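You operate a simulated robot arm through the tools that you are given. There is no shell and no other tool.

Carry out the task below with a simulated two-armed robot. There is one attempt and no reset: what you move stays moved.

TASK
Seat the toe piece marked SET 3 in the jig, clamp it, test it and free it.
Fine: leave it in the jig.

It is judged by the outcome, as a careful person would: the job done as asked, and still so three seconds after it is handed in. It fails if anything else is knocked over, pushed out of place, dropped, spilled or broken.

THE ROBOT
Two 6-joint arms with two-finger parallel grippers on one trunk that stands fixed in place. Base frame: the origin is at the foot of the trunk, x ahead of it, y to its left, z up; the work surface is at about z = 0.84. Lengths are in m, angles in rad, forces in N, time in s.
The left shoulder is at [0.28, 0.185, 1.13], the right one opposite. With the tool pointing down near the work surface each hand reaches from about 0.54 to 0.92 m from the base axis, measured 20 degrees to its own side. Payload 1.57 kg a hand.
The tool frame of a hand sits at the grasp point between the pads (the TCP): z along the fingers, y along the line on which they close. The tips reach 0.03 m beyond it. Largest opening 0.08 m; finger width 0.017, thickness 0.012; the body of the gripper, 0.04 by 0.082 m, starts 0.08 m behind the TCP.
Orientation is that of the tool frame in the base frame, as [roll, pitch, yaw] about the fixed x, y, z axes, in that order (R = Rz(yaw) Ry(pitch) Rx(roll)). With the fingers straight down and closing along the base's y, the tool's x points along the base's -x, its y along +y and its z along -z.

THE INTERFACE
- The arms move only by the tool nudge_tool. It takes "left_steps", "right_steps" or both (then of equal length, played together; a hand with none holds still); each is a list of rows, each an object (a shift or turn left out is 0, a gripper value left out holds the last) with "dp": the shift along the tool's x, y, z in units of 25 mm (1.0 is 25 mm), a list of three; "rotation": the turn, a rotation vector about the tool's x, y, z in units of 6 degrees (1.0 is 6 degrees), a list of three; "claw": the gripper command, from -1 (fully open) to 1 (shut), values between in proportion. In form: [{"dp": [x, y, z], "rotation": [wx, wy, wz], "claw": claw}, ...]. A call has 1 to 20 rows; each row shifts and turns the commanded pose from where the row before left it, along the tool's axes as they then stand. A call with a number of a shift or a turn outside -1 to 1 is refused whole. Rows are played at 5 a second. More than 0.05 m and 0.15 rad between two rows, or a gripper value outside its range, and nothing of the call is played. Where a pose cannot be reached the arm comes as near as it can. A force on the tool above 60 N (or 10 N above the force at the start of the call, whichever is more), or a blocked arm, ends the call early, and 0.2 s more pass. Each finger travels about 0.153 m/s and halts on what it meets, pressing with about 36 N; the grip force reading is that of the motor and also rises with nothing between the fingers. The clock runs only during rows and for 0.2 s after the last one: add rows that do not move to give the fingers time. The reply holds the time, the measured pose of the TCP, the force on the tool along the base axes, the opening and the grip force, in the units named above and with some noise, with the torque about the TCP (base axes, N m) and any sound that the robot's microphone picked up.
- Cameras (640 x 400 px; columns grow to the right, rows downward): "scene" is now at [0.236, -0.0001, 1.5672]; the picture's right is [-0.04, -1.00, 0.00], its down [-0.77, 0.03, -0.64] and it looks along [0.64, -0.02, -0.77] (base axes); focal length 327 px, centre (320, 200). "left" rides on the left gripper at [0.072, 0.007, -0.122] in its tool frame; the picture's right is [-0.09, 1.00, 0.00], its down [-0.84, -0.08, -0.54] and it looks along [-0.54, -0.05, 0.84] (tool axes); focal length 238 px, centre (320, 200). "right" rides on the right gripper at [0.072, -0.007, -0.122] in its tool frame; the picture's right is [0.09, 1.00, 0.00], its down [-0.84, 0.08, -0.54] and it looks along [-0.54, 0.05, 0.84] (tool axes); focal length 238 px, centre (320, 200). There is no depth. A picture from a camera that has moved, and an enlarged one, comes with that camera's place and axes in the base frame and with its lens.
- get_image(camera): a new picture of that camera. It takes no simulated time.
- slide_trunk(by): slides the trunk up (or, below 0, down) by that many m; the arms and the scene camera ride with it, the base frame stays. It gives what a move gives, with no picture.
- aim_head(pan, tilt): turns the head with the scene camera to pan (to the left, within 1.501 rad either way) and tilt (down, from -0.506 to 1.204), counted from straight ahead of the robot. It gives what a move gives.
- inspect(camera, box): a new picture of the part [left, top, right, bottom] of that camera's present view, enlarged. It takes no simulated time.
- sign_off(): hands the job in; it is judged then, once.

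Places have to be worked out from the pictures, the camera data and where the tool is seen. Open the grippers and draw the arms clear of the work before you hand the job in, unless the task says otherwise.

The tools are called after ">>>" as name(argument=value, ...) on one line, values as JSON. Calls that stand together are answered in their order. nudge_tool: Moves the arms, as the interface text tells. Its arguments: {"type":"object","properties":{"left_steps":{"type":"array","items":{"type":"object","properties":{"dp":{"type":"array","items":{"type":"number"}},"rotation":{"type":"array","items":{"type":"number"}},"claw":{"type":"number"}}}},"right_steps":{"type":"array","items":{"type":"object","properties":{"dp":{"type":"array","items":{"type":"number"}},"rotation":{"type":"array","items":{"type":"number"}},"claw":{"type":"number"}}}}},"required":[]} The other tools are called the same way: slide_trunk (by) moves the trunk up or down; aim_head (pan, tilt) turns the head that bears the scene camera; get_image (camera) takes a picture; inspect (camera, box) takes an enlarged picture of a part of a camera's view; sign_off () hands the job in.

At the start:

```text
time_s: 0.0
left_tool_pos: [0.5565, 0.1309, 1.196]
left_orientation: [-3.141, 0.0, -3.141]
left_force: [0.1, 0.5, -0.2]
left_wrist_torque: [-0.01, -0.02, -0.02]
left_opening: 0.0801
left_gripper_force: 0.2
right_tool_pos: [0.5532, -0.2408, 1.1415]
right_orientation: [-3.141, 0.0, -3.141]
right_force: [-0.1, -0.5, -0.8]
right_wrist_torque: [0.03, 0.02, 0.0]
right_opening: 0.08
right_gripper_force: 0.0
trunk travel left (down, up): [-0.825, 0.165]
head pan, tilt (commanded): [-0.035, 0.873]
```

scene: 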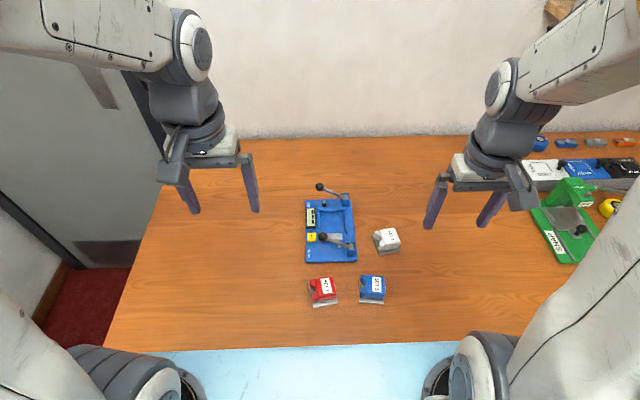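
right: 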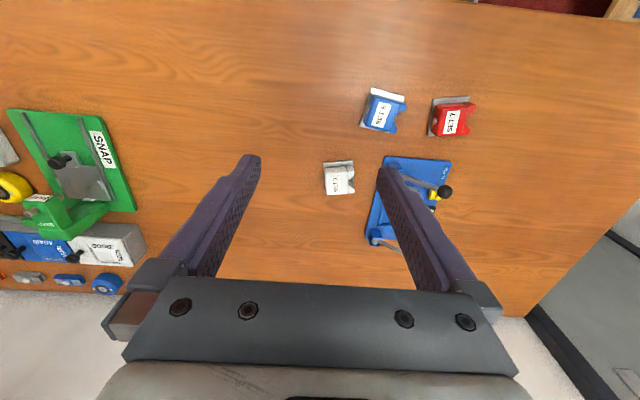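
left: 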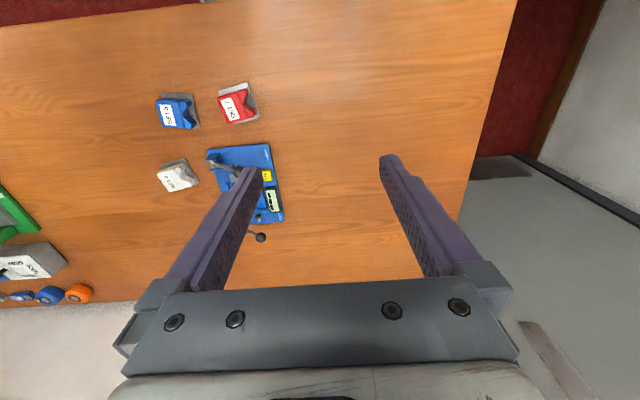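

I start with closer looks at the jig and the three toe pieces to read their labels.

>>> inspect(camera="scene", box=[290, 170, 420, 310])

>>> inspect(camera="scene", box=[295, 175, 365, 270])

>>> inspect(camera="right", box=[310, 70, 490, 260])

>>> inspect(camera="left", box=[140, 70, 300, 250])

>>> inspect(camera="scene", box=[510, 120, 640, 270])

```text
2.86 times, centred on (355, 240) of scene
camera zoom: at [0.236, -0.0001, 1.5672], right [-0.04, -1.0, 0.0], down [-0.77, 0.03, -0.64], along [0.64, -0.02, -0.77], focal length 934 px, centre (220, 86)
```

zoom: 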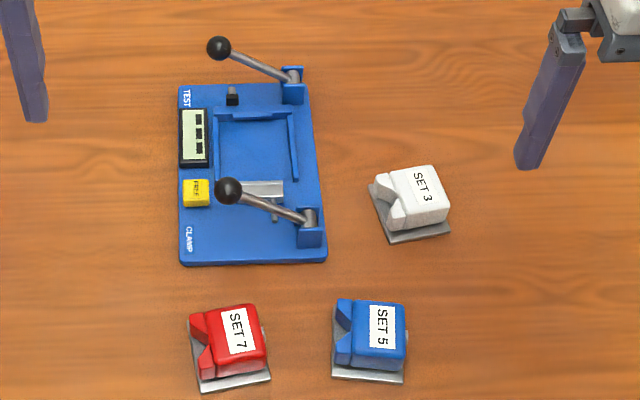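

```text
4.21 times, centred on (330, 222) of scene
camera zoom: at [0.236, -0.0001, 1.5672], right [-0.04, -1.0, 0.0], down [-0.77, 0.03, -0.64], along [0.64, -0.02, -0.77], focal length 1377 px, centre (278, 105)
```

zoom: 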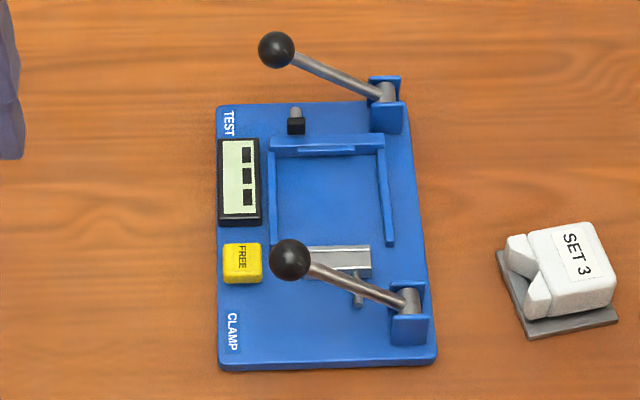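

```text
2.11 times, centred on (400, 165) of right
camera zoom: at [0.48, -0.2491, 1.264], right [-0.09, 1.0, 0.0], down [0.84, 0.08, 0.54], along [0.54, 0.05, -0.84], focal length 502 px, centre (152, 274)
```

zoom: 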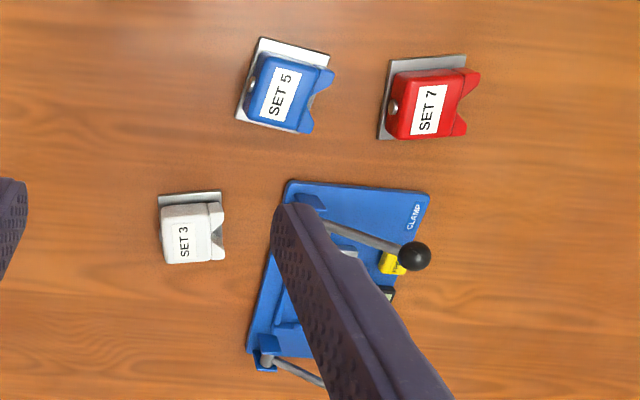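

```text
2.22 times, centred on (220, 160) of left
camera zoom: at [0.4832, 0.1382, 1.3183], right [0.09, 1.0, 0.0], down [0.84, -0.08, 0.54], along [0.54, -0.05, -0.84], focal length 530 px, centre (542, 289)
```

zoom: 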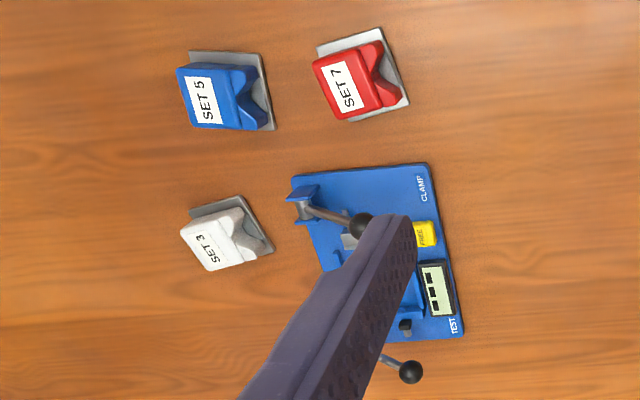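

```text
2.67 times, centred on (575, 195) of scene
camera zoom: at [0.236, -0.0001, 1.5672], right [-0.04, -1.0, 0.0], down [-0.77, 0.03, -0.64], along [0.64, -0.02, -0.77], focal length 872 px, centre (-360, 213)
```

zoom: 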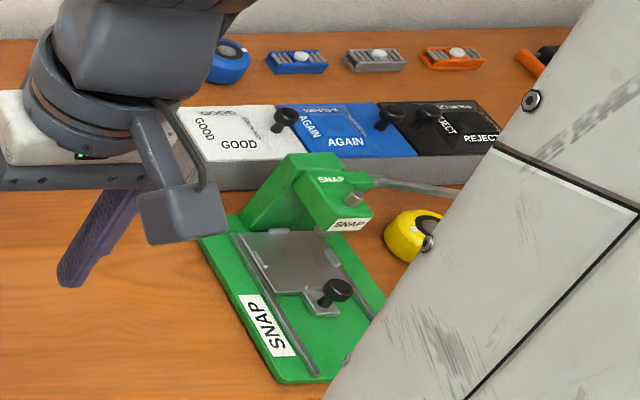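

The white piece is SET 3, lying right of the jig; the jig has a three-walled nest, a CLAMP lever with a grey pusher, a TEST lever, a display and a yellow FREE button. I zoom in further to understand the mechanism.

>>> inspect(camera="scene", box=[300, 175, 364, 215])

>>> inspect(camera="scene", box=[300, 223, 364, 263])

>>> inspect(camera="scene", box=[362, 220, 410, 260])

>>> inspect(camera="right", box=[310, 150, 374, 200])

>>> inspect(camera="left", box=[150, 150, 214, 200])

```text
10.00 times, centred on (332, 195) of scene
camera zoom: at [0.236, -0.0001, 1.5672], right [-0.04, -1.0, 0.0], down [-0.77, 0.03, -0.64], along [0.64, -0.02, -0.77], focal length 3271 px, centre (200, 250)
```

zoom: 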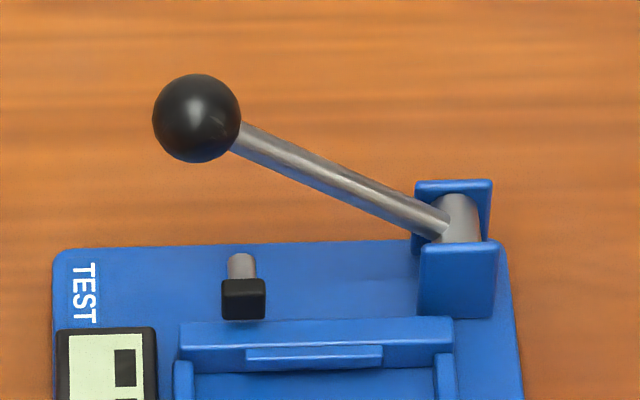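

```text
10.00 times, centred on (332, 243) of scene
camera zoom: at [0.236, -0.0001, 1.5672], right [-0.04, -1.0, 0.0], down [-0.77, 0.03, -0.64], along [0.64, -0.02, -0.77], focal length 3271 px, centre (200, -230)
```

zoom: 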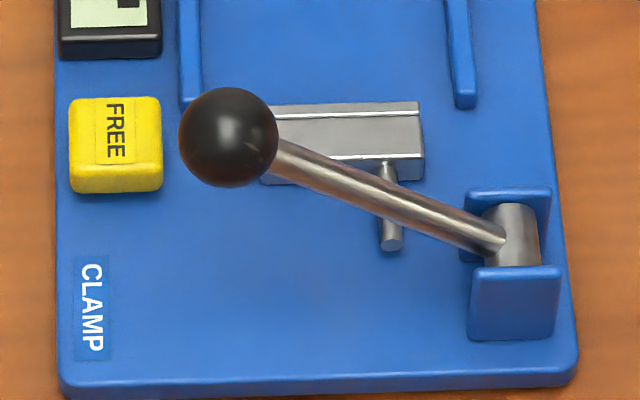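

```text
10.00 times, centred on (386, 240) of scene
camera zoom: at [0.236, -0.0001, 1.5672], right [-0.04, -1.0, 0.0], down [-0.77, 0.03, -0.64], along [0.64, -0.02, -0.77], focal length 3271 px, centre (-340, -200)
```

zoom: 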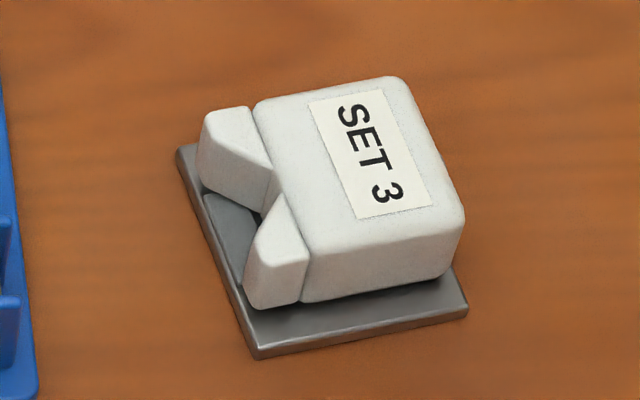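

```text
8.00 times, centred on (342, 175) of right
camera zoom: at [0.48, -0.2491, 1.264], right [-0.09, 1.0, 0.0], down [0.84, 0.08, 0.54], along [0.54, 0.05, -0.84], focal length 1907 px, centre (144, 400)
```

zoom: 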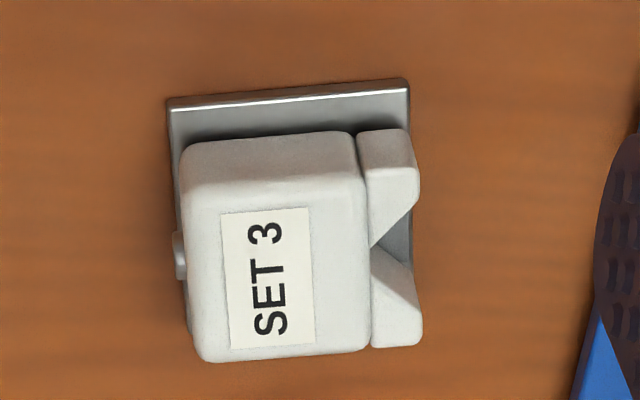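

```text
8.00 times, centred on (182, 175) of left
camera zoom: at [0.4832, 0.1382, 1.3183], right [0.09, 1.0, 0.0], down [0.84, -0.08, 0.54], along [0.54, -0.05, -0.84], focal length 1907 px, centre (1424, 400)
```

zoom: 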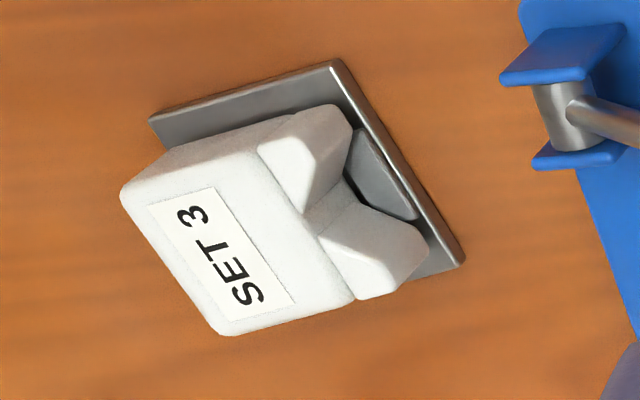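

Jig sits about x 0.63–0.83, y −0.10–0.02, nest interior about 65 mm wide; the white piece is at about (0.68, −0.19) turned ~11°. To learn heights and how levers work I bring the left hand's camera down to look obliquely at the jig from its left.

>>> nudge_tool(left_steps=[{"dp": [-0.477, -0.063, 0.8], "rotation": [0, 0, 1]}, {"dp": [-0.477, -0.063, 0.8], "rotation": [0, 0, 1]}, {"dp": [0, 0, 0.8], "rotation": [0, 0, 1]}, {"dp": [0, 0, 0.8], "rotation": [0, 0, 1]}, {"dp": [0, 0, 0.8], "rotation": [0, 0, 1]}, {"dp": [0, 0, 0.8], "rotation": [0, 0, 1]}, {"dp": [0, 0, 0.8], "rotation": [0, 0, 1]}, {"rotation": [0, 0, 1]}, {"rotation": [0, 0, 1]}, {"rotation": [0, 0, 1]}, {"rotation": [0, -1, 0]}, {"rotation": [0, -1, 0]}, {"rotation": [0, -1, 0]}, {"rotation": [0, -1, 0]}, {"rotation": [0, -1, 0]}, {"rotation": [0, -1, 0]}, {"rotation": [0, -1, 0]}])

>>> get_image(camera="left")

>>> get_image(camera="scene")

```text
time_s: 3.6
left_tool_pos: [0.5906, 0.1291, 1.0563]
left_orientation: [-3.14, 0.736, 2.094]
left_force: [0.1, -0.6, 0.6]
left_wrist_torque: [-0.01, -0.02, -0.02]
left_opening: 0.08
left_gripper_force: 0.1
left hand out of reach, approached as far as the arm can: row 16, 17
right_tool_pos: [0.5537, -0.2415, 1.1414]
right_orientation: [-3.141, -0.001, 3.141]
right_force: [0.4, -0.2, -0.5]
right_wrist_torque: [-0.03, 0.03, -0.01]
right_opening: 0.0801
right_gripper_force: 0.0
trunk travel left (down, up): [-0.825, 0.165]
head pan, tilt (commanded): [-0.035, 0.873]
```

```text
taken
camera left: at [0.5285, 0.2507, 1.0987], right [0.9, 0.44, 0.06], down [0.06, -0.26, 0.96], along [0.44, -0.86, -0.26], focal length 238 px, centre (320, 200)
```

left: 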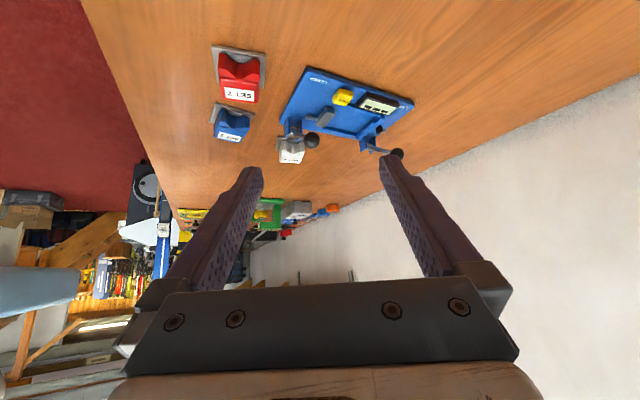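

```text
taken
camera scene: at [0.236, -0.0001, 1.5672], right [-0.04, -1.0, 0.0], down [-0.77, 0.03, -0.64], along [0.64, -0.02, -0.77], focal length 327 px, centre (320, 200)
```

scene: 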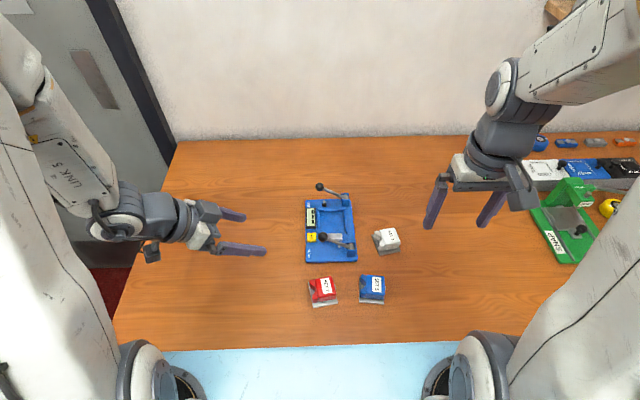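

The left camera now has a clear oblique view of the jig; I zoom in on it (image is upside down).

>>> inspect(camera="left", box=[270, 60, 420, 165])

>>> inspect(camera="left", box=[330, 85, 420, 160])

>>> inspect(camera="left", box=[270, 85, 350, 165])

>>> inspect(camera="left", box=[200, 35, 280, 145])

```text
3.81 times, centred on (345, 112) of left
camera zoom: at [0.5285, 0.2507, 1.0987], right [0.9, 0.44, 0.06], down [0.06, -0.26, 0.96], along [0.44, -0.86, -0.26], focal length 908 px, centre (225, 533)
```

zoom: 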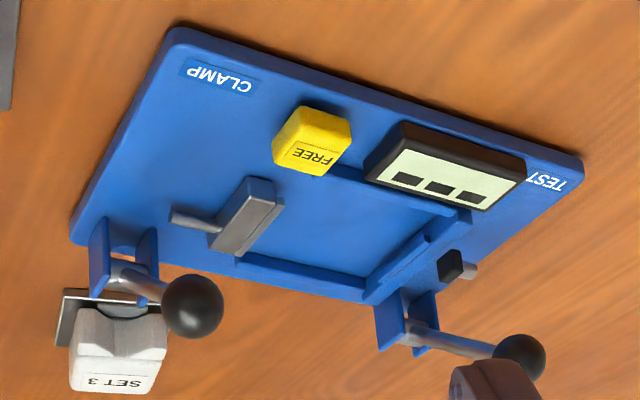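

```text
5.33 times, centred on (375, 122) of left
camera zoom: at [0.5285, 0.2507, 1.0987], right [0.9, 0.44, 0.06], down [0.06, -0.26, 0.96], along [0.44, -0.86, -0.26], focal length 1271 px, centre (27, 613)
```

zoom: 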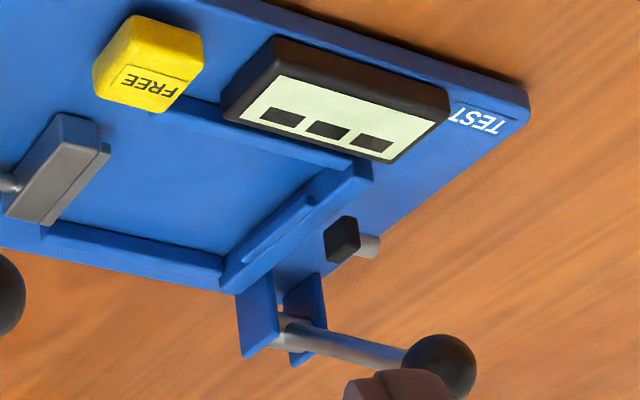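

```text
5.00 times, centred on (310, 125) of left
camera zoom: at [0.5285, 0.2507, 1.0987], right [0.9, 0.44, 0.06], down [0.06, -0.26, 0.96], along [0.44, -0.86, -0.26], focal length 1192 px, centre (370, 575)
```

zoom: 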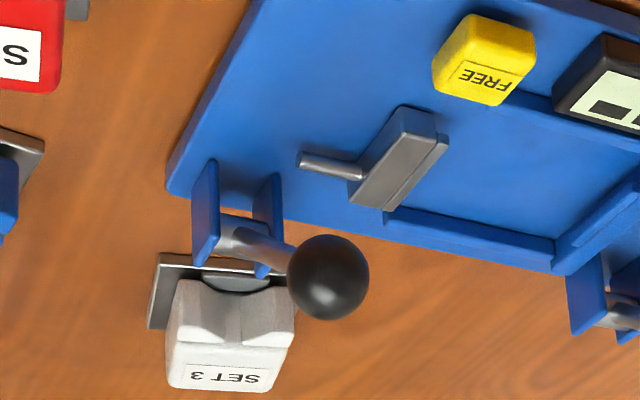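

```text
3.64 times, centred on (240, 90) of left
camera zoom: at [0.5285, 0.2507, 1.0987], right [0.9, 0.44, 0.06], down [0.06, -0.26, 0.96], along [0.44, -0.86, -0.26], focal length 867 px, centre (611, 600)
```

zoom: 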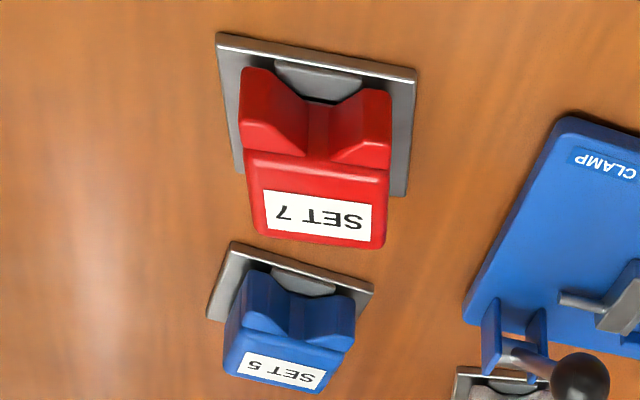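

Triangulating: levers hinge about x at about y −0.09 with knobs at (0.661, −0.0215, 0.927) and (0.821, −0.020, 0.924), raised ~35°; a black test plunger sits at (0.799, −0.032, 0.874), 19 mm left of the nest centre line, which matches a wing of the jaws if the jaws face +x. I zoom harder on the lip, the pusher and the piece's jaw end to verify.

>>> inspect(camera="left", box=[340, 95, 400, 140])

>>> inspect(camera="left", box=[275, 128, 315, 168])

>>> inspect(camera="left", box=[295, 90, 345, 130])

>>> inspect(camera="left", box=[208, 42, 272, 106])

```text
8.89 times, centred on (370, 118) of left
camera zoom: at [0.5285, 0.2507, 1.0987], right [0.9, 0.44, 0.06], down [0.06, -0.26, 0.96], along [0.44, -0.86, -0.26], focal length 2119 px, centre (-124, 933)
```

zoom: 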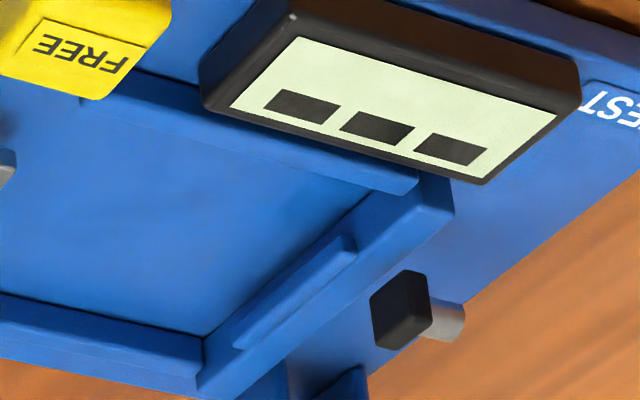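

```text
10.00 times, centred on (295, 148) of left
camera zoom: at [0.5285, 0.2507, 1.0987], right [0.9, 0.44, 0.06], down [0.06, -0.26, 0.96], along [0.44, -0.86, -0.26], focal length 2384 px, centre (570, 720)
```

zoom: 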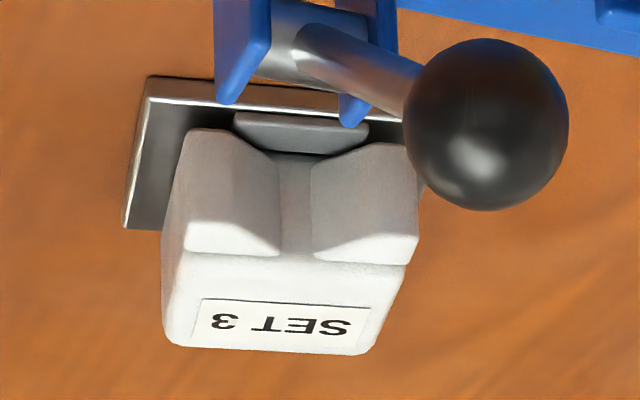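

```text
10.00 times, centred on (320, 110) of left
camera zoom: at [0.5285, 0.2507, 1.0987], right [0.9, 0.44, 0.06], down [0.06, -0.26, 0.96], along [0.44, -0.86, -0.26], focal length 2384 px, centre (320, 1100)
```

zoom: 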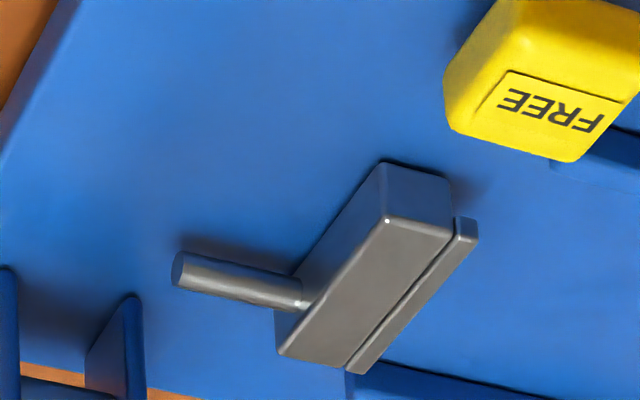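

```text
6.25 times, centred on (240, 74) of left
camera zoom: at [0.5285, 0.2507, 1.0987], right [0.9, 0.44, 0.06], down [0.06, -0.26, 0.96], along [0.44, -0.86, -0.26], focal length 1490 px, centre (820, 988)
```

zoom: 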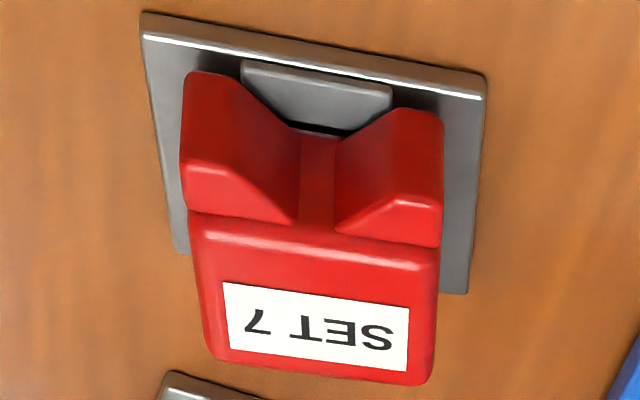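

The piece's jaws (wings) should face the plunger at +x, plate sliding under the back-wall lip; I estimate piece centre (0.691, −0.187), yaw ~11°. I now move the right hand above the piece and begin turning it so its fingers will close across the body's sides.

>>> nudge_tool(right_steps=[{"dp": [-0.927, 0.323, 0.2]}, {"dp": [-0.927, 0.323, 0.2]}, {"dp": [-0.927, 0.323, 0.2]}, {"dp": [-0.927, 0.323, 0.2]}, {"dp": [-0.927, 0.323, 0.2]}, {"dp": [-0.927, 0.323, 0.2]}, {"dp": [0, 0, 0.3], "rotation": [0, 0, -1]}, {"dp": [0, 0, 0.3], "rotation": [0, 0, -1]}, {"dp": [0, 0, 0.3], "rotation": [0, 0, -1]}, {"dp": [0, 0, 0.3], "rotation": [0, 0, -1]}, {"dp": [0, 0, 0.3], "rotation": [0, 0, -1]}, {"dp": [0, 0, 0.3], "rotation": [0, 0, -1]}, {"dp": [0, 0, 0.3], "rotation": [0, 0, -1]}, {"dp": [0, 0, 0.3], "rotation": [0, 0, -1]}, {"dp": [0, 0, 0.3], "rotation": [0, 0, -1]}, {"dp": [0, 0, 0.3], "rotation": [0, 0, -1]}, {"dp": [0, 0, 0.3], "rotation": [0, 0, -1]}, {"dp": [0, 0, 0.3], "rotation": [0, 0, -1]}, {"rotation": [0, 0, -1]}, {"rotation": [0, 0, -1]}])

>>> get_image(camera="right")

>>> get_image(camera="scene")

```text
time_s: 7.8
left_tool_pos: [0.591, 0.1309, 1.0558]
left_orientation: [-3.14, 0.733, 2.096]
left_force: [-0.2, 0.5, -0.1]
left_wrist_torque: [-0.01, 0.01, -0.01]
left_opening: 0.08
left_gripper_force: 0.0
right_tool_pos: [0.6923, -0.1922, 1.0225]
right_orientation: [-3.141, 0.001, -1.674]
right_force: [0.5, 0.7, -0.3]
right_wrist_torque: [0.0, 0.0, -0.03]
right_opening: 0.08
right_gripper_force: 0.1
trunk travel left (down, up): [-0.825, 0.165]
head pan, tilt (commanded): [-0.035, 0.873]
```

```text
taken
camera right: at [0.6913, -0.2663, 1.1446], right [-1.0, 0.01, 0.0], down [0.01, 0.84, 0.54], along [0.01, 0.54, -0.84], focal length 238 px, centre (320, 200)
```

right: 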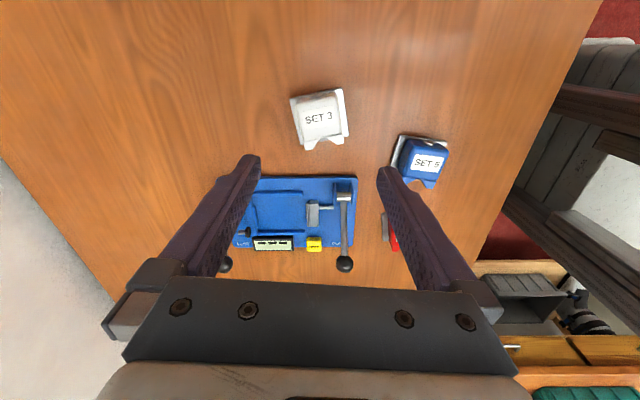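

```text
taken
camera scene: at [0.236, 0.0, 1.5672], right [-0.04, -1.0, 0.0], down [-0.77, 0.03, -0.64], along [0.64, -0.02, -0.77], focal length 327 px, centre (320, 200)
```

scene: 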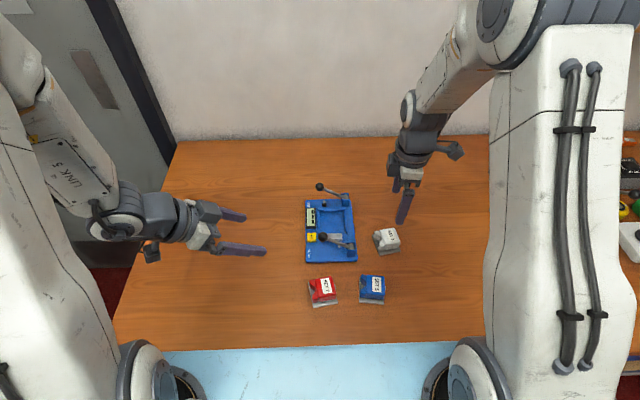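

The right hand is above the piece and turned 84°; I zoom its camera on the piece to refine centre and yaw.

>>> inspect(camera="right", box=[280, 80, 360, 155])

>>> inspect(camera="right", box=[220, 165, 370, 285])

>>> inspect(camera="left", box=[260, 60, 420, 190])

```text
5.33 times, centred on (320, 118) of right
camera zoom: at [0.6913, -0.2663, 1.1446], right [-1.0, 0.01, 0.0], down [0.01, 0.84, 0.54], along [0.01, 0.54, -0.84], focal length 1271 px, centre (320, 640)
```

zoom: 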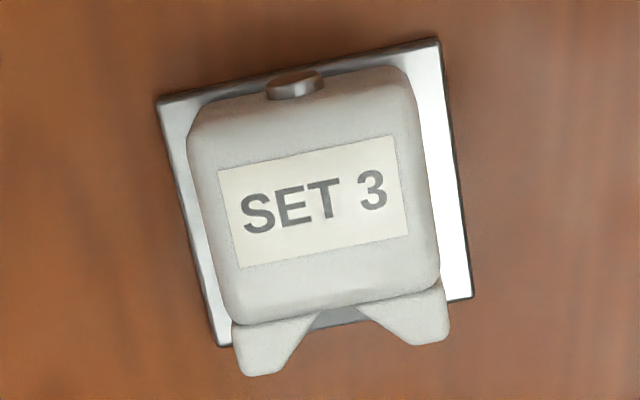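

```text
3.33 times, centred on (295, 225) of right
camera zoom: at [0.6913, -0.2663, 1.1446], right [-1.0, 0.01, 0.0], down [0.01, 0.84, 0.54], along [0.01, 0.54, -0.84], focal length 794 px, centre (403, 117)
```

zoom: 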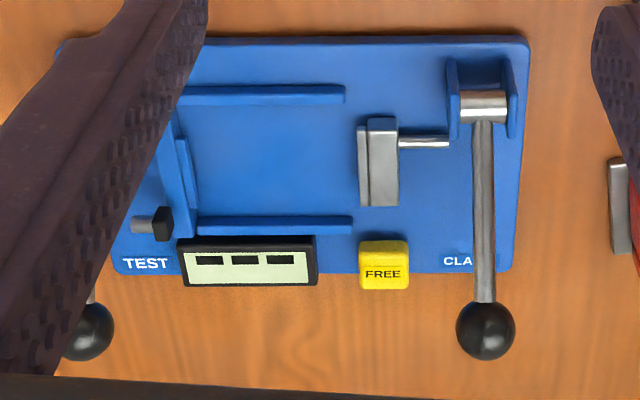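

```text
3.08 times, centred on (340, 125) of left
camera zoom: at [0.5284, 0.2507, 1.0988], right [0.9, 0.44, 0.06], down [0.06, -0.26, 0.96], along [0.44, -0.86, -0.26], focal length 733 px, centre (258, 431)
```

zoom: 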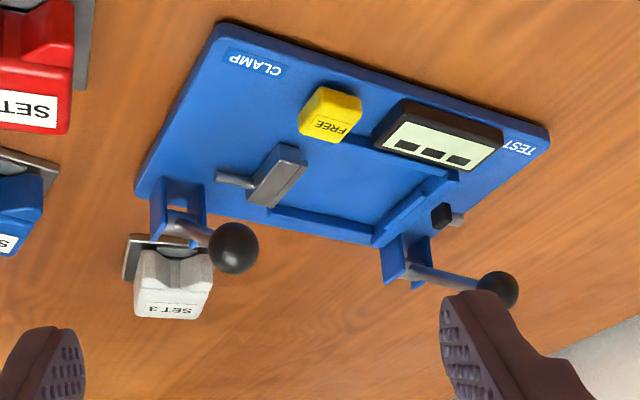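

The wrist view gives piece centre ≈(0.692, −0.195), yaw ≈9.8°, about 7 mm off in y from the scene estimate. I check the scene camera's calibration against the visible right fingertips.

>>> inspect(camera="scene", box=[370, 160, 434, 240])

>>> inspect(camera="scene", box=[200, 195, 280, 265])

```text
5.00 times, centred on (402, 200) of scene
camera zoom: at [0.236, 0.0, 1.5672], right [-0.04, -1.0, 0.0], down [-0.77, 0.03, -0.64], along [0.64, -0.02, -0.77], focal length 1635 px, centre (-90, 200)
```

zoom: 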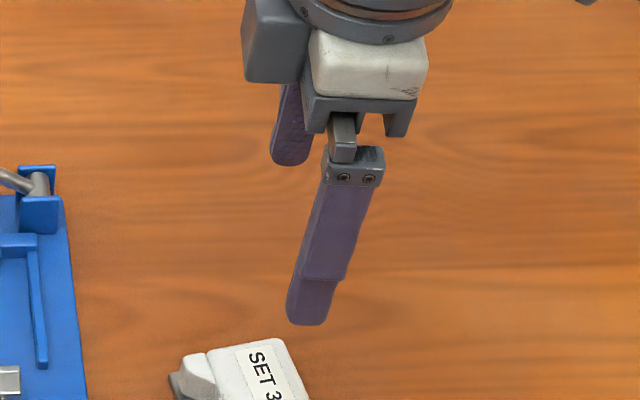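

```text
5.71 times, centred on (240, 230) of scene
camera zoom: at [0.236, 0.0, 1.5672], right [-0.04, -1.0, 0.0], down [-0.77, 0.03, -0.64], along [0.64, -0.02, -0.77], focal length 1869 px, centre (777, 29)
```

zoom: 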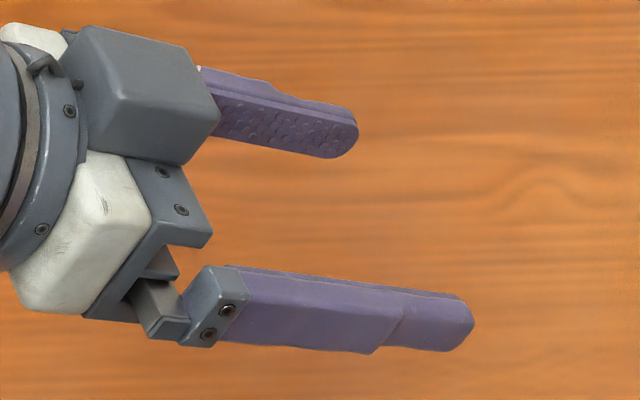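

The scene camera agrees with the arm to about 1.5 mm; with the wrist camera tilt nearer 33° both put the piece centre about 2–4 mm ahead of the current TCP in +y, which is right for gripping the body behind the wings. I finish the turn (16°) and descend to TCP z ≈ 0.89 around the body.

>>> nudge_tool(right_steps=[{"rotation": [0, 0, -0.9]}, {"rotation": [0, 0, -0.9]}, {"rotation": [0, 0, -0.89]}, {"dp": [0.05, 0, 0.9]}, {"dp": [0.03, 0, 0.9]}, {"dp": [0, 0, 0.9]}, {"dp": [0, 0, 0.9]}, {"dp": [0, 0, 0.6]}, {}])

>>> get_image(camera="right")

>>> inspect(camera="scene", box=[350, 180, 440, 270])

>>> inspect(camera="left", box=[260, 100, 380, 190])

```text
time_s: 9.8
left_tool_pos: [0.5914, 0.1312, 1.0557]
left_orientation: [-3.138, 0.732, 2.095]
left_force: [-0.4, 0.6, 0.2]
left_wrist_torque: [-0.01, -0.01, -0.01]
left_opening: 0.08
left_gripper_force: 0.2
right_tool_pos: [0.6914, -0.1936, 0.9149]
right_orientation: [3.141, 0.004, -1.394]
right_force: [0.6, 0.1, 0.1]
right_wrist_torque: [0.02, 0.03, -0.02]
right_opening: 0.0801
right_gripper_force: 0.1
trunk travel left (down, up): [-0.825, 0.165]
head pan, tilt (commanded): [-0.035, 0.873]
```

```text
taken
camera right: at [0.7094, -0.2643, 1.0374], right [-0.96, -0.27, 0.0], down [-0.22, 0.81, 0.54], along [-0.14, 0.52, -0.84], focal length 238 px, centre (320, 200)
```

right: 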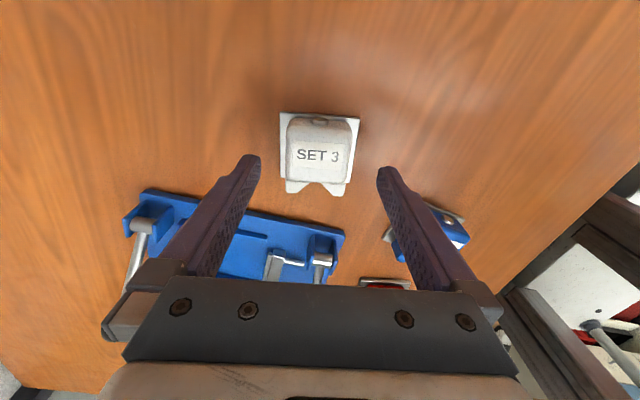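

```text
4.44 times, centred on (395, 225) of scene
camera zoom: at [0.2361, -0.0001, 1.5672], right [-0.04, -1.0, 0.0], down [-0.77, 0.03, -0.64], along [0.64, -0.02, -0.77], focal length 1454 px, centre (-13, 89)
```

zoom: 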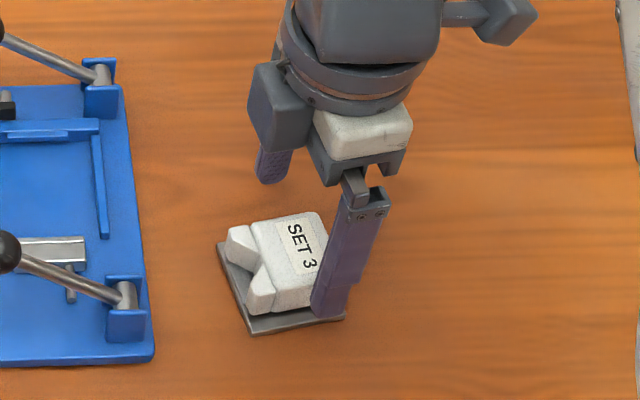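

```text
4.44 times, centred on (320, 145) of left
camera zoom: at [0.5285, 0.2507, 1.0988], right [0.9, 0.44, 0.06], down [0.06, -0.26, 0.96], along [0.44, -0.86, -0.26], focal length 1059 px, centre (320, 444)
```

zoom: 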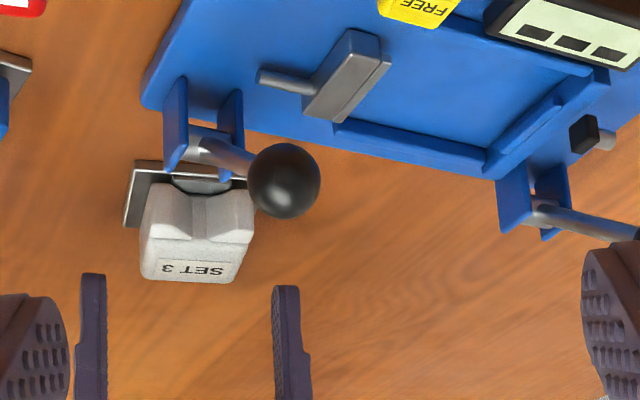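

The piece is now square to the hand; I zoom the wrist view to check where along the body the fingers will land.

>>> inspect(camera="right", box=[260, 95, 380, 205])

```text
3.64 times, centred on (320, 150) of right
camera zoom: at [0.7094, -0.2643, 1.0374], right [-0.96, -0.27, 0.0], down [-0.22, 0.81, 0.54], along [-0.14, 0.52, -0.84], focal length 867 px, centre (320, 382)
```

zoom: 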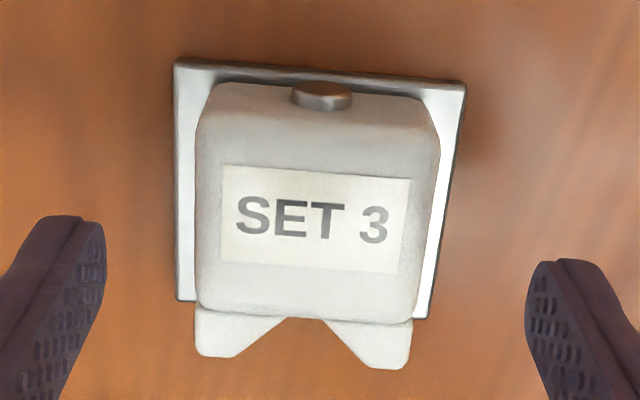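

In tool coordinates the plate spans x −30…+27 mm and y −33…+29 mm, so the TCP is near its centre; I shift 3 mm toward the rear and 2 mm sideways, descend to z ≈ 0.887 and close.

>>> nudge_tool(right_steps=[{"dp": [0.12, -0.09, 0.4]}, {"dp": [0, 0, 0.4]}, {"dp": [0, 0, 0.33]}, {}, {"claw": 0.2}, {"claw": 0.6}, {"claw": 1}, {"claw": 1}, {"claw": 1}])

>>> inspect(camera="scene", box=[350, 180, 440, 270])

>>> inspect(camera="right", box=[240, 75, 400, 215])

>>> inspect(camera="left", box=[270, 110, 350, 180])

```text
time_s: 11.8
left_tool_pos: [0.591, 0.1288, 1.0557]
left_orientation: [-3.137, 0.733, 2.094]
left_force: [0.0, -1.0, 0.7]
left_wrist_torque: [0.0, 0.0, 0.01]
left_opening: 0.0797
left_gripper_force: 0.0
right_tool_pos: [0.6937, -0.1948, 0.8898]
right_orientation: [-3.14, 0.0, -1.395]
right_force: [0.0, -0.7, 1.0]
right_wrist_torque: [-0.07, 0.09, 0.05]
right_opening: 0.0476
right_gripper_force: 35.7
trunk travel left (down, up): [-0.825, 0.165]
head pan, tilt (commanded): [-0.035, 0.873]
```

```text
4.44 times, centred on (395, 225) of scene
camera zoom: at [0.236, -0.0001, 1.5672], right [-0.04, -1.0, 0.0], down [-0.77, 0.03, -0.64], along [0.64, -0.02, -0.77], focal length 1454 px, centre (-13, 89)
```

zoom: 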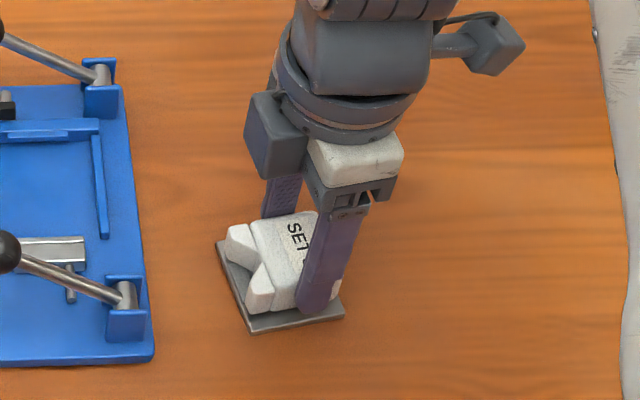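

```text
2.86 times, centred on (320, 145) of right
camera zoom: at [0.7126, -0.2666, 1.0111], right [-0.96, -0.27, 0.0], down [-0.22, 0.81, 0.54], along [-0.14, 0.52, -0.84], focal length 681 px, centre (320, 357)
```

zoom: 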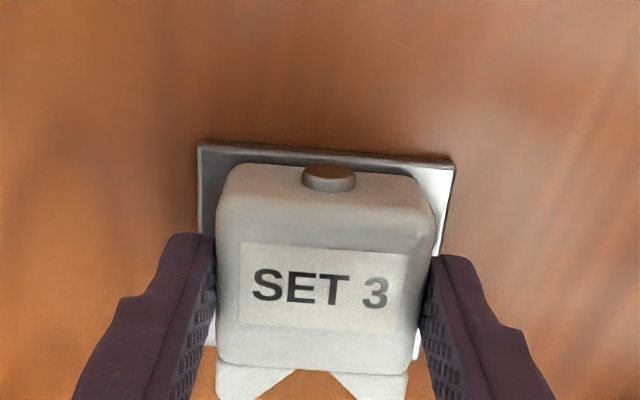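

```text
5.71 times, centred on (310, 145) of left
camera zoom: at [0.5284, 0.2506, 1.0988], right [0.9, 0.44, 0.06], down [0.06, -0.26, 0.96], along [0.44, -0.86, -0.26], focal length 1362 px, centre (377, 514)
```

zoom: 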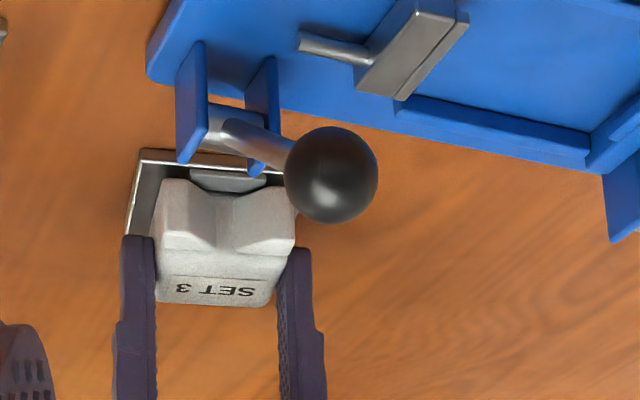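

Grip is firm (opening 47.6 mm, 36 N) on the body behind the wings. I lift 0.12 m and turn the piece 100° clockwise so its jaws face +x.

>>> nudge_tool(right_steps=[{"dp": [0, 0, -0.5]}, {"dp": [0, 0, -0.9]}, {"dp": [0, 0, -0.9], "rotation": [0, 0, 0.98]}, {"dp": [0, 0, -0.9], "rotation": [0, 0, 0.98]}, {"dp": [0, 0, -0.9], "rotation": [0, 0, 0.98]}, {"dp": [0, 0, -0.8], "rotation": [0, 0, 0.98]}, {"rotation": [0, 0, 0.98]}, {"rotation": [0, 0, 0.98]}, {"rotation": [0, 0, 0.98]}, {"rotation": [0, 0, 0.98]}, {"rotation": [0, 0, 0.98]}, {"rotation": [0, 0, 0.98]}, {"rotation": [0, 0, 0.98]}, {"rotation": [0, 0, 0.98]}, {"rotation": [0, 0, 0.98]}, {"rotation": [0, 0, 0.98]}, {"rotation": [0, 0, 0.98]}, {"rotation": [0, 0, 0.98]}, {"rotation": [0, 0, 0.98]}, {}])

>>> get_image(camera="scene")

>>> get_image(camera="right")

>>> get_image(camera="left")

```text
time_s: 16.0
left_tool_pos: [0.5915, 0.1295, 1.0557]
left_orientation: [-3.138, 0.732, 2.095]
left_force: [-0.1, -0.9, 0.7]
left_wrist_torque: [-0.01, -0.05, 0.0]
left_opening: 0.0801
left_gripper_force: 0.0
right_tool_pos: [0.6945, -0.1963, 1.0111]
right_orientation: [3.141, -0.001, -3.139]
right_force: [0.8, -0.8, -1.7]
right_wrist_torque: [0.02, 0.02, -0.01]
right_opening: 0.0474
right_gripper_force: 36.0
trunk travel left (down, up): [-0.825, 0.165]
head pan, tilt (commanded): [-0.035, 0.873]
```

```text
taken
camera scene: at [0.2361, -0.0001, 1.5671], right [-0.04, -1.0, 0.0], down [-0.77, 0.03, -0.64], along [0.64, -0.02, -0.77], focal length 327 px, centre (320, 200)
```

scene: 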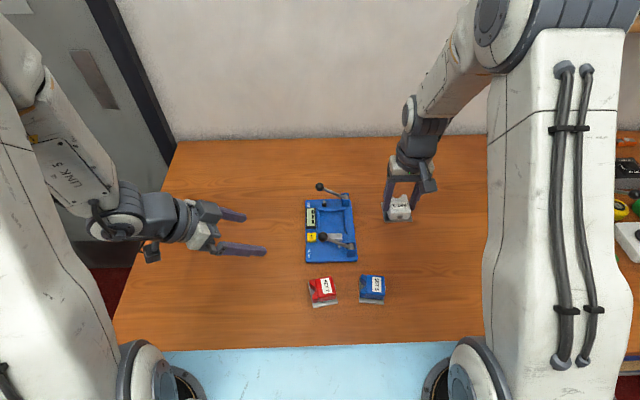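

```text
taken
camera right: at [0.6222, -0.2057, 1.1335], right [-0.09, 1.0, 0.0], down [0.84, 0.08, 0.54], along [0.54, 0.05, -0.84], focal length 238 px, centre (320, 200)
```

right: 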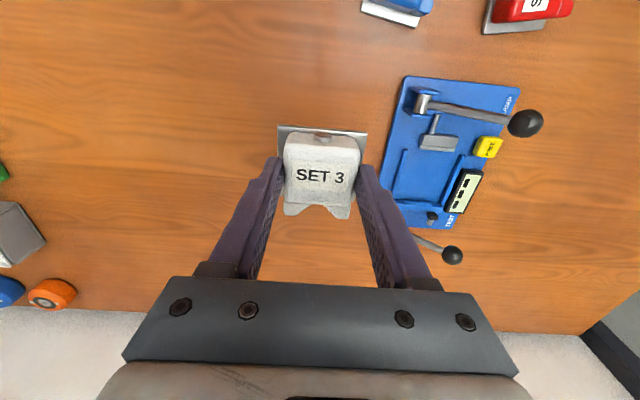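

```text
taken
camera left: at [0.5285, 0.2507, 1.0988], right [0.9, 0.44, 0.06], down [0.06, -0.26, 0.96], along [0.44, -0.86, -0.26], focal length 238 px, centre (320, 200)
```

left: 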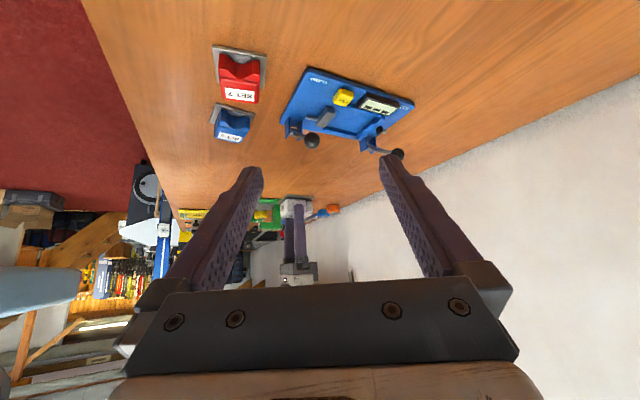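

The piece hangs level with jaws to +x. I carry it over the nest at this height (bottom at about z 0.96, above the knobs at 0.94).

>>> nudge_tool(right_steps=[{"dp": [-0.35, 0.962, 0]}, {"dp": [-0.35, 0.962, 0]}, {"dp": [-0.35, 0.962, 0]}, {"dp": [-0.35, 0.962, 0]}, {"dp": [-0.35, 0.962, 0]}, {"dp": [-0.35, 0.962, 0]}, {}])

>>> get_image(camera="scene")

>>> get_image(camera="right")

>>> inspect(camera="left", box=[260, 60, 420, 190])

>>> inspect(camera="scene", box=[290, 160, 380, 270])

```text
time_s: 17.6
left_tool_pos: [0.5911, 0.1293, 1.0567]
left_orientation: [-3.138, 0.733, 2.095]
left_force: [0.1, 0.3, 0.4]
left_wrist_torque: [-0.02, 0.0, -0.02]
left_opening: 0.0801
left_gripper_force: 0.0
right_tool_pos: [0.7493, -0.0505, 1.0121]
right_orientation: [-3.141, 0.0, -3.139]
right_force: [0.4, 0.3, -2.4]
right_wrist_torque: [-0.02, 0.01, -0.02]
right_opening: 0.0475
right_gripper_force: 35.8
trunk travel left (down, up): [-0.825, 0.165]
head pan, tilt (commanded): [-0.035, 0.873]
```

```text
taken
camera scene: at [0.2362, 0.0001, 1.5671], right [-0.04, -1.0, 0.0], down [-0.77, 0.03, -0.64], along [0.64, -0.02, -0.77], focal length 327 px, centre (320, 200)
```

scene: 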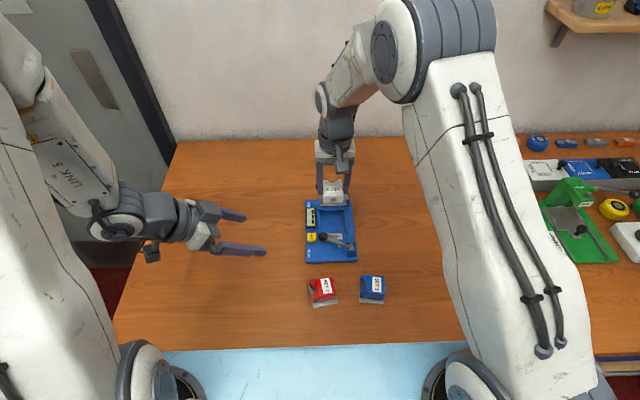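

```text
taken
camera right: at [0.6759, -0.0595, 1.1336], right [-0.1, 1.0, 0.0], down [0.84, 0.08, 0.54], along [0.54, 0.05, -0.84], focal length 238 px, centre (320, 200)
```

right: 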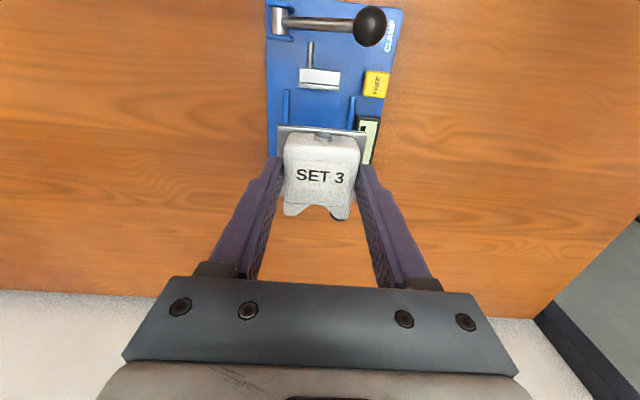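

```text
3.08 times, centred on (340, 125) of left
camera zoom: at [0.5286, 0.2508, 1.0987], right [0.9, 0.44, 0.06], down [0.06, -0.26, 0.96], along [0.44, -0.86, -0.26], focal length 733 px, centre (258, 431)
```

zoom: 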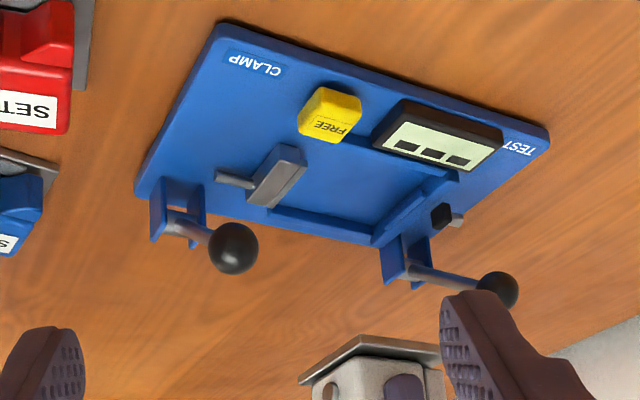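

```text
3.64 times, centred on (335, 215) of scene
camera zoom: at [0.2362, 0.0001, 1.5671], right [-0.04, -1.0, 0.0], down [-0.77, 0.03, -0.64], along [0.64, -0.02, -0.77], focal length 1189 px, centre (266, 146)
```

zoom: 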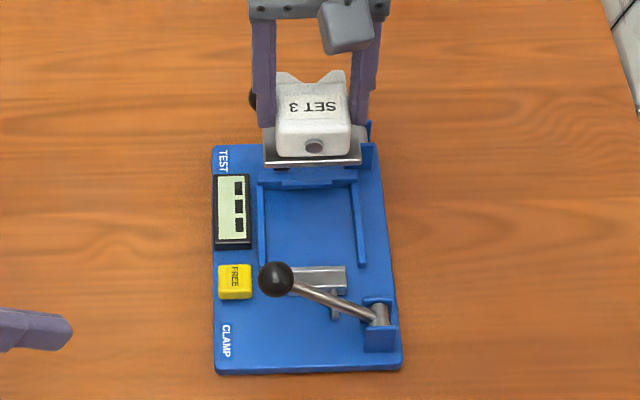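

Piece is above the nest. I zoom the right wrist camera on the pusher and wall ends to get their position relative to the hand.

>>> inspect(camera="right", box=[255, 0, 415, 140])

>>> inspect(camera="scene", box=[300, 170, 364, 250])

```text
2.86 times, centred on (335, 70) of right
camera zoom: at [0.6759, -0.0595, 1.1336], right [-0.1, 1.0, 0.0], down [0.84, 0.08, 0.54], along [0.54, 0.05, -0.84], focal length 681 px, centre (277, 571)
```

zoom: 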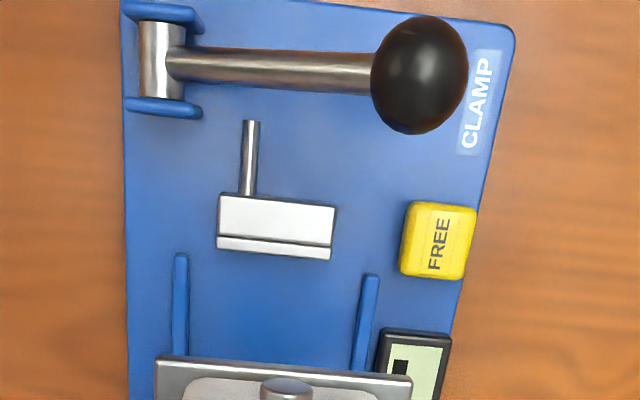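

```text
5.00 times, centred on (332, 210) of scene
camera zoom: at [0.2362, 0.0001, 1.5671], right [-0.04, -1.0, 0.0], down [-0.77, 0.03, -0.64], along [0.64, -0.02, -0.77], focal length 1635 px, centre (260, 150)
```

zoom: 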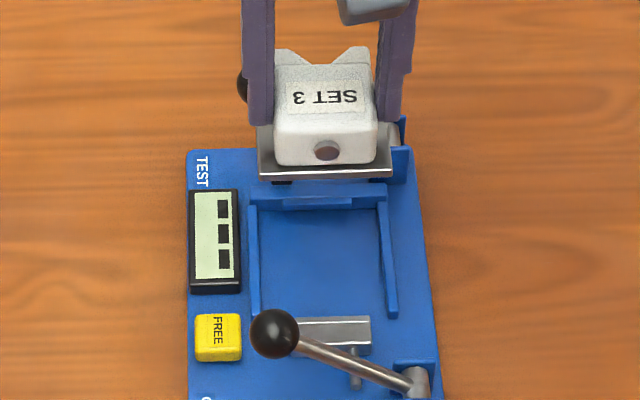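

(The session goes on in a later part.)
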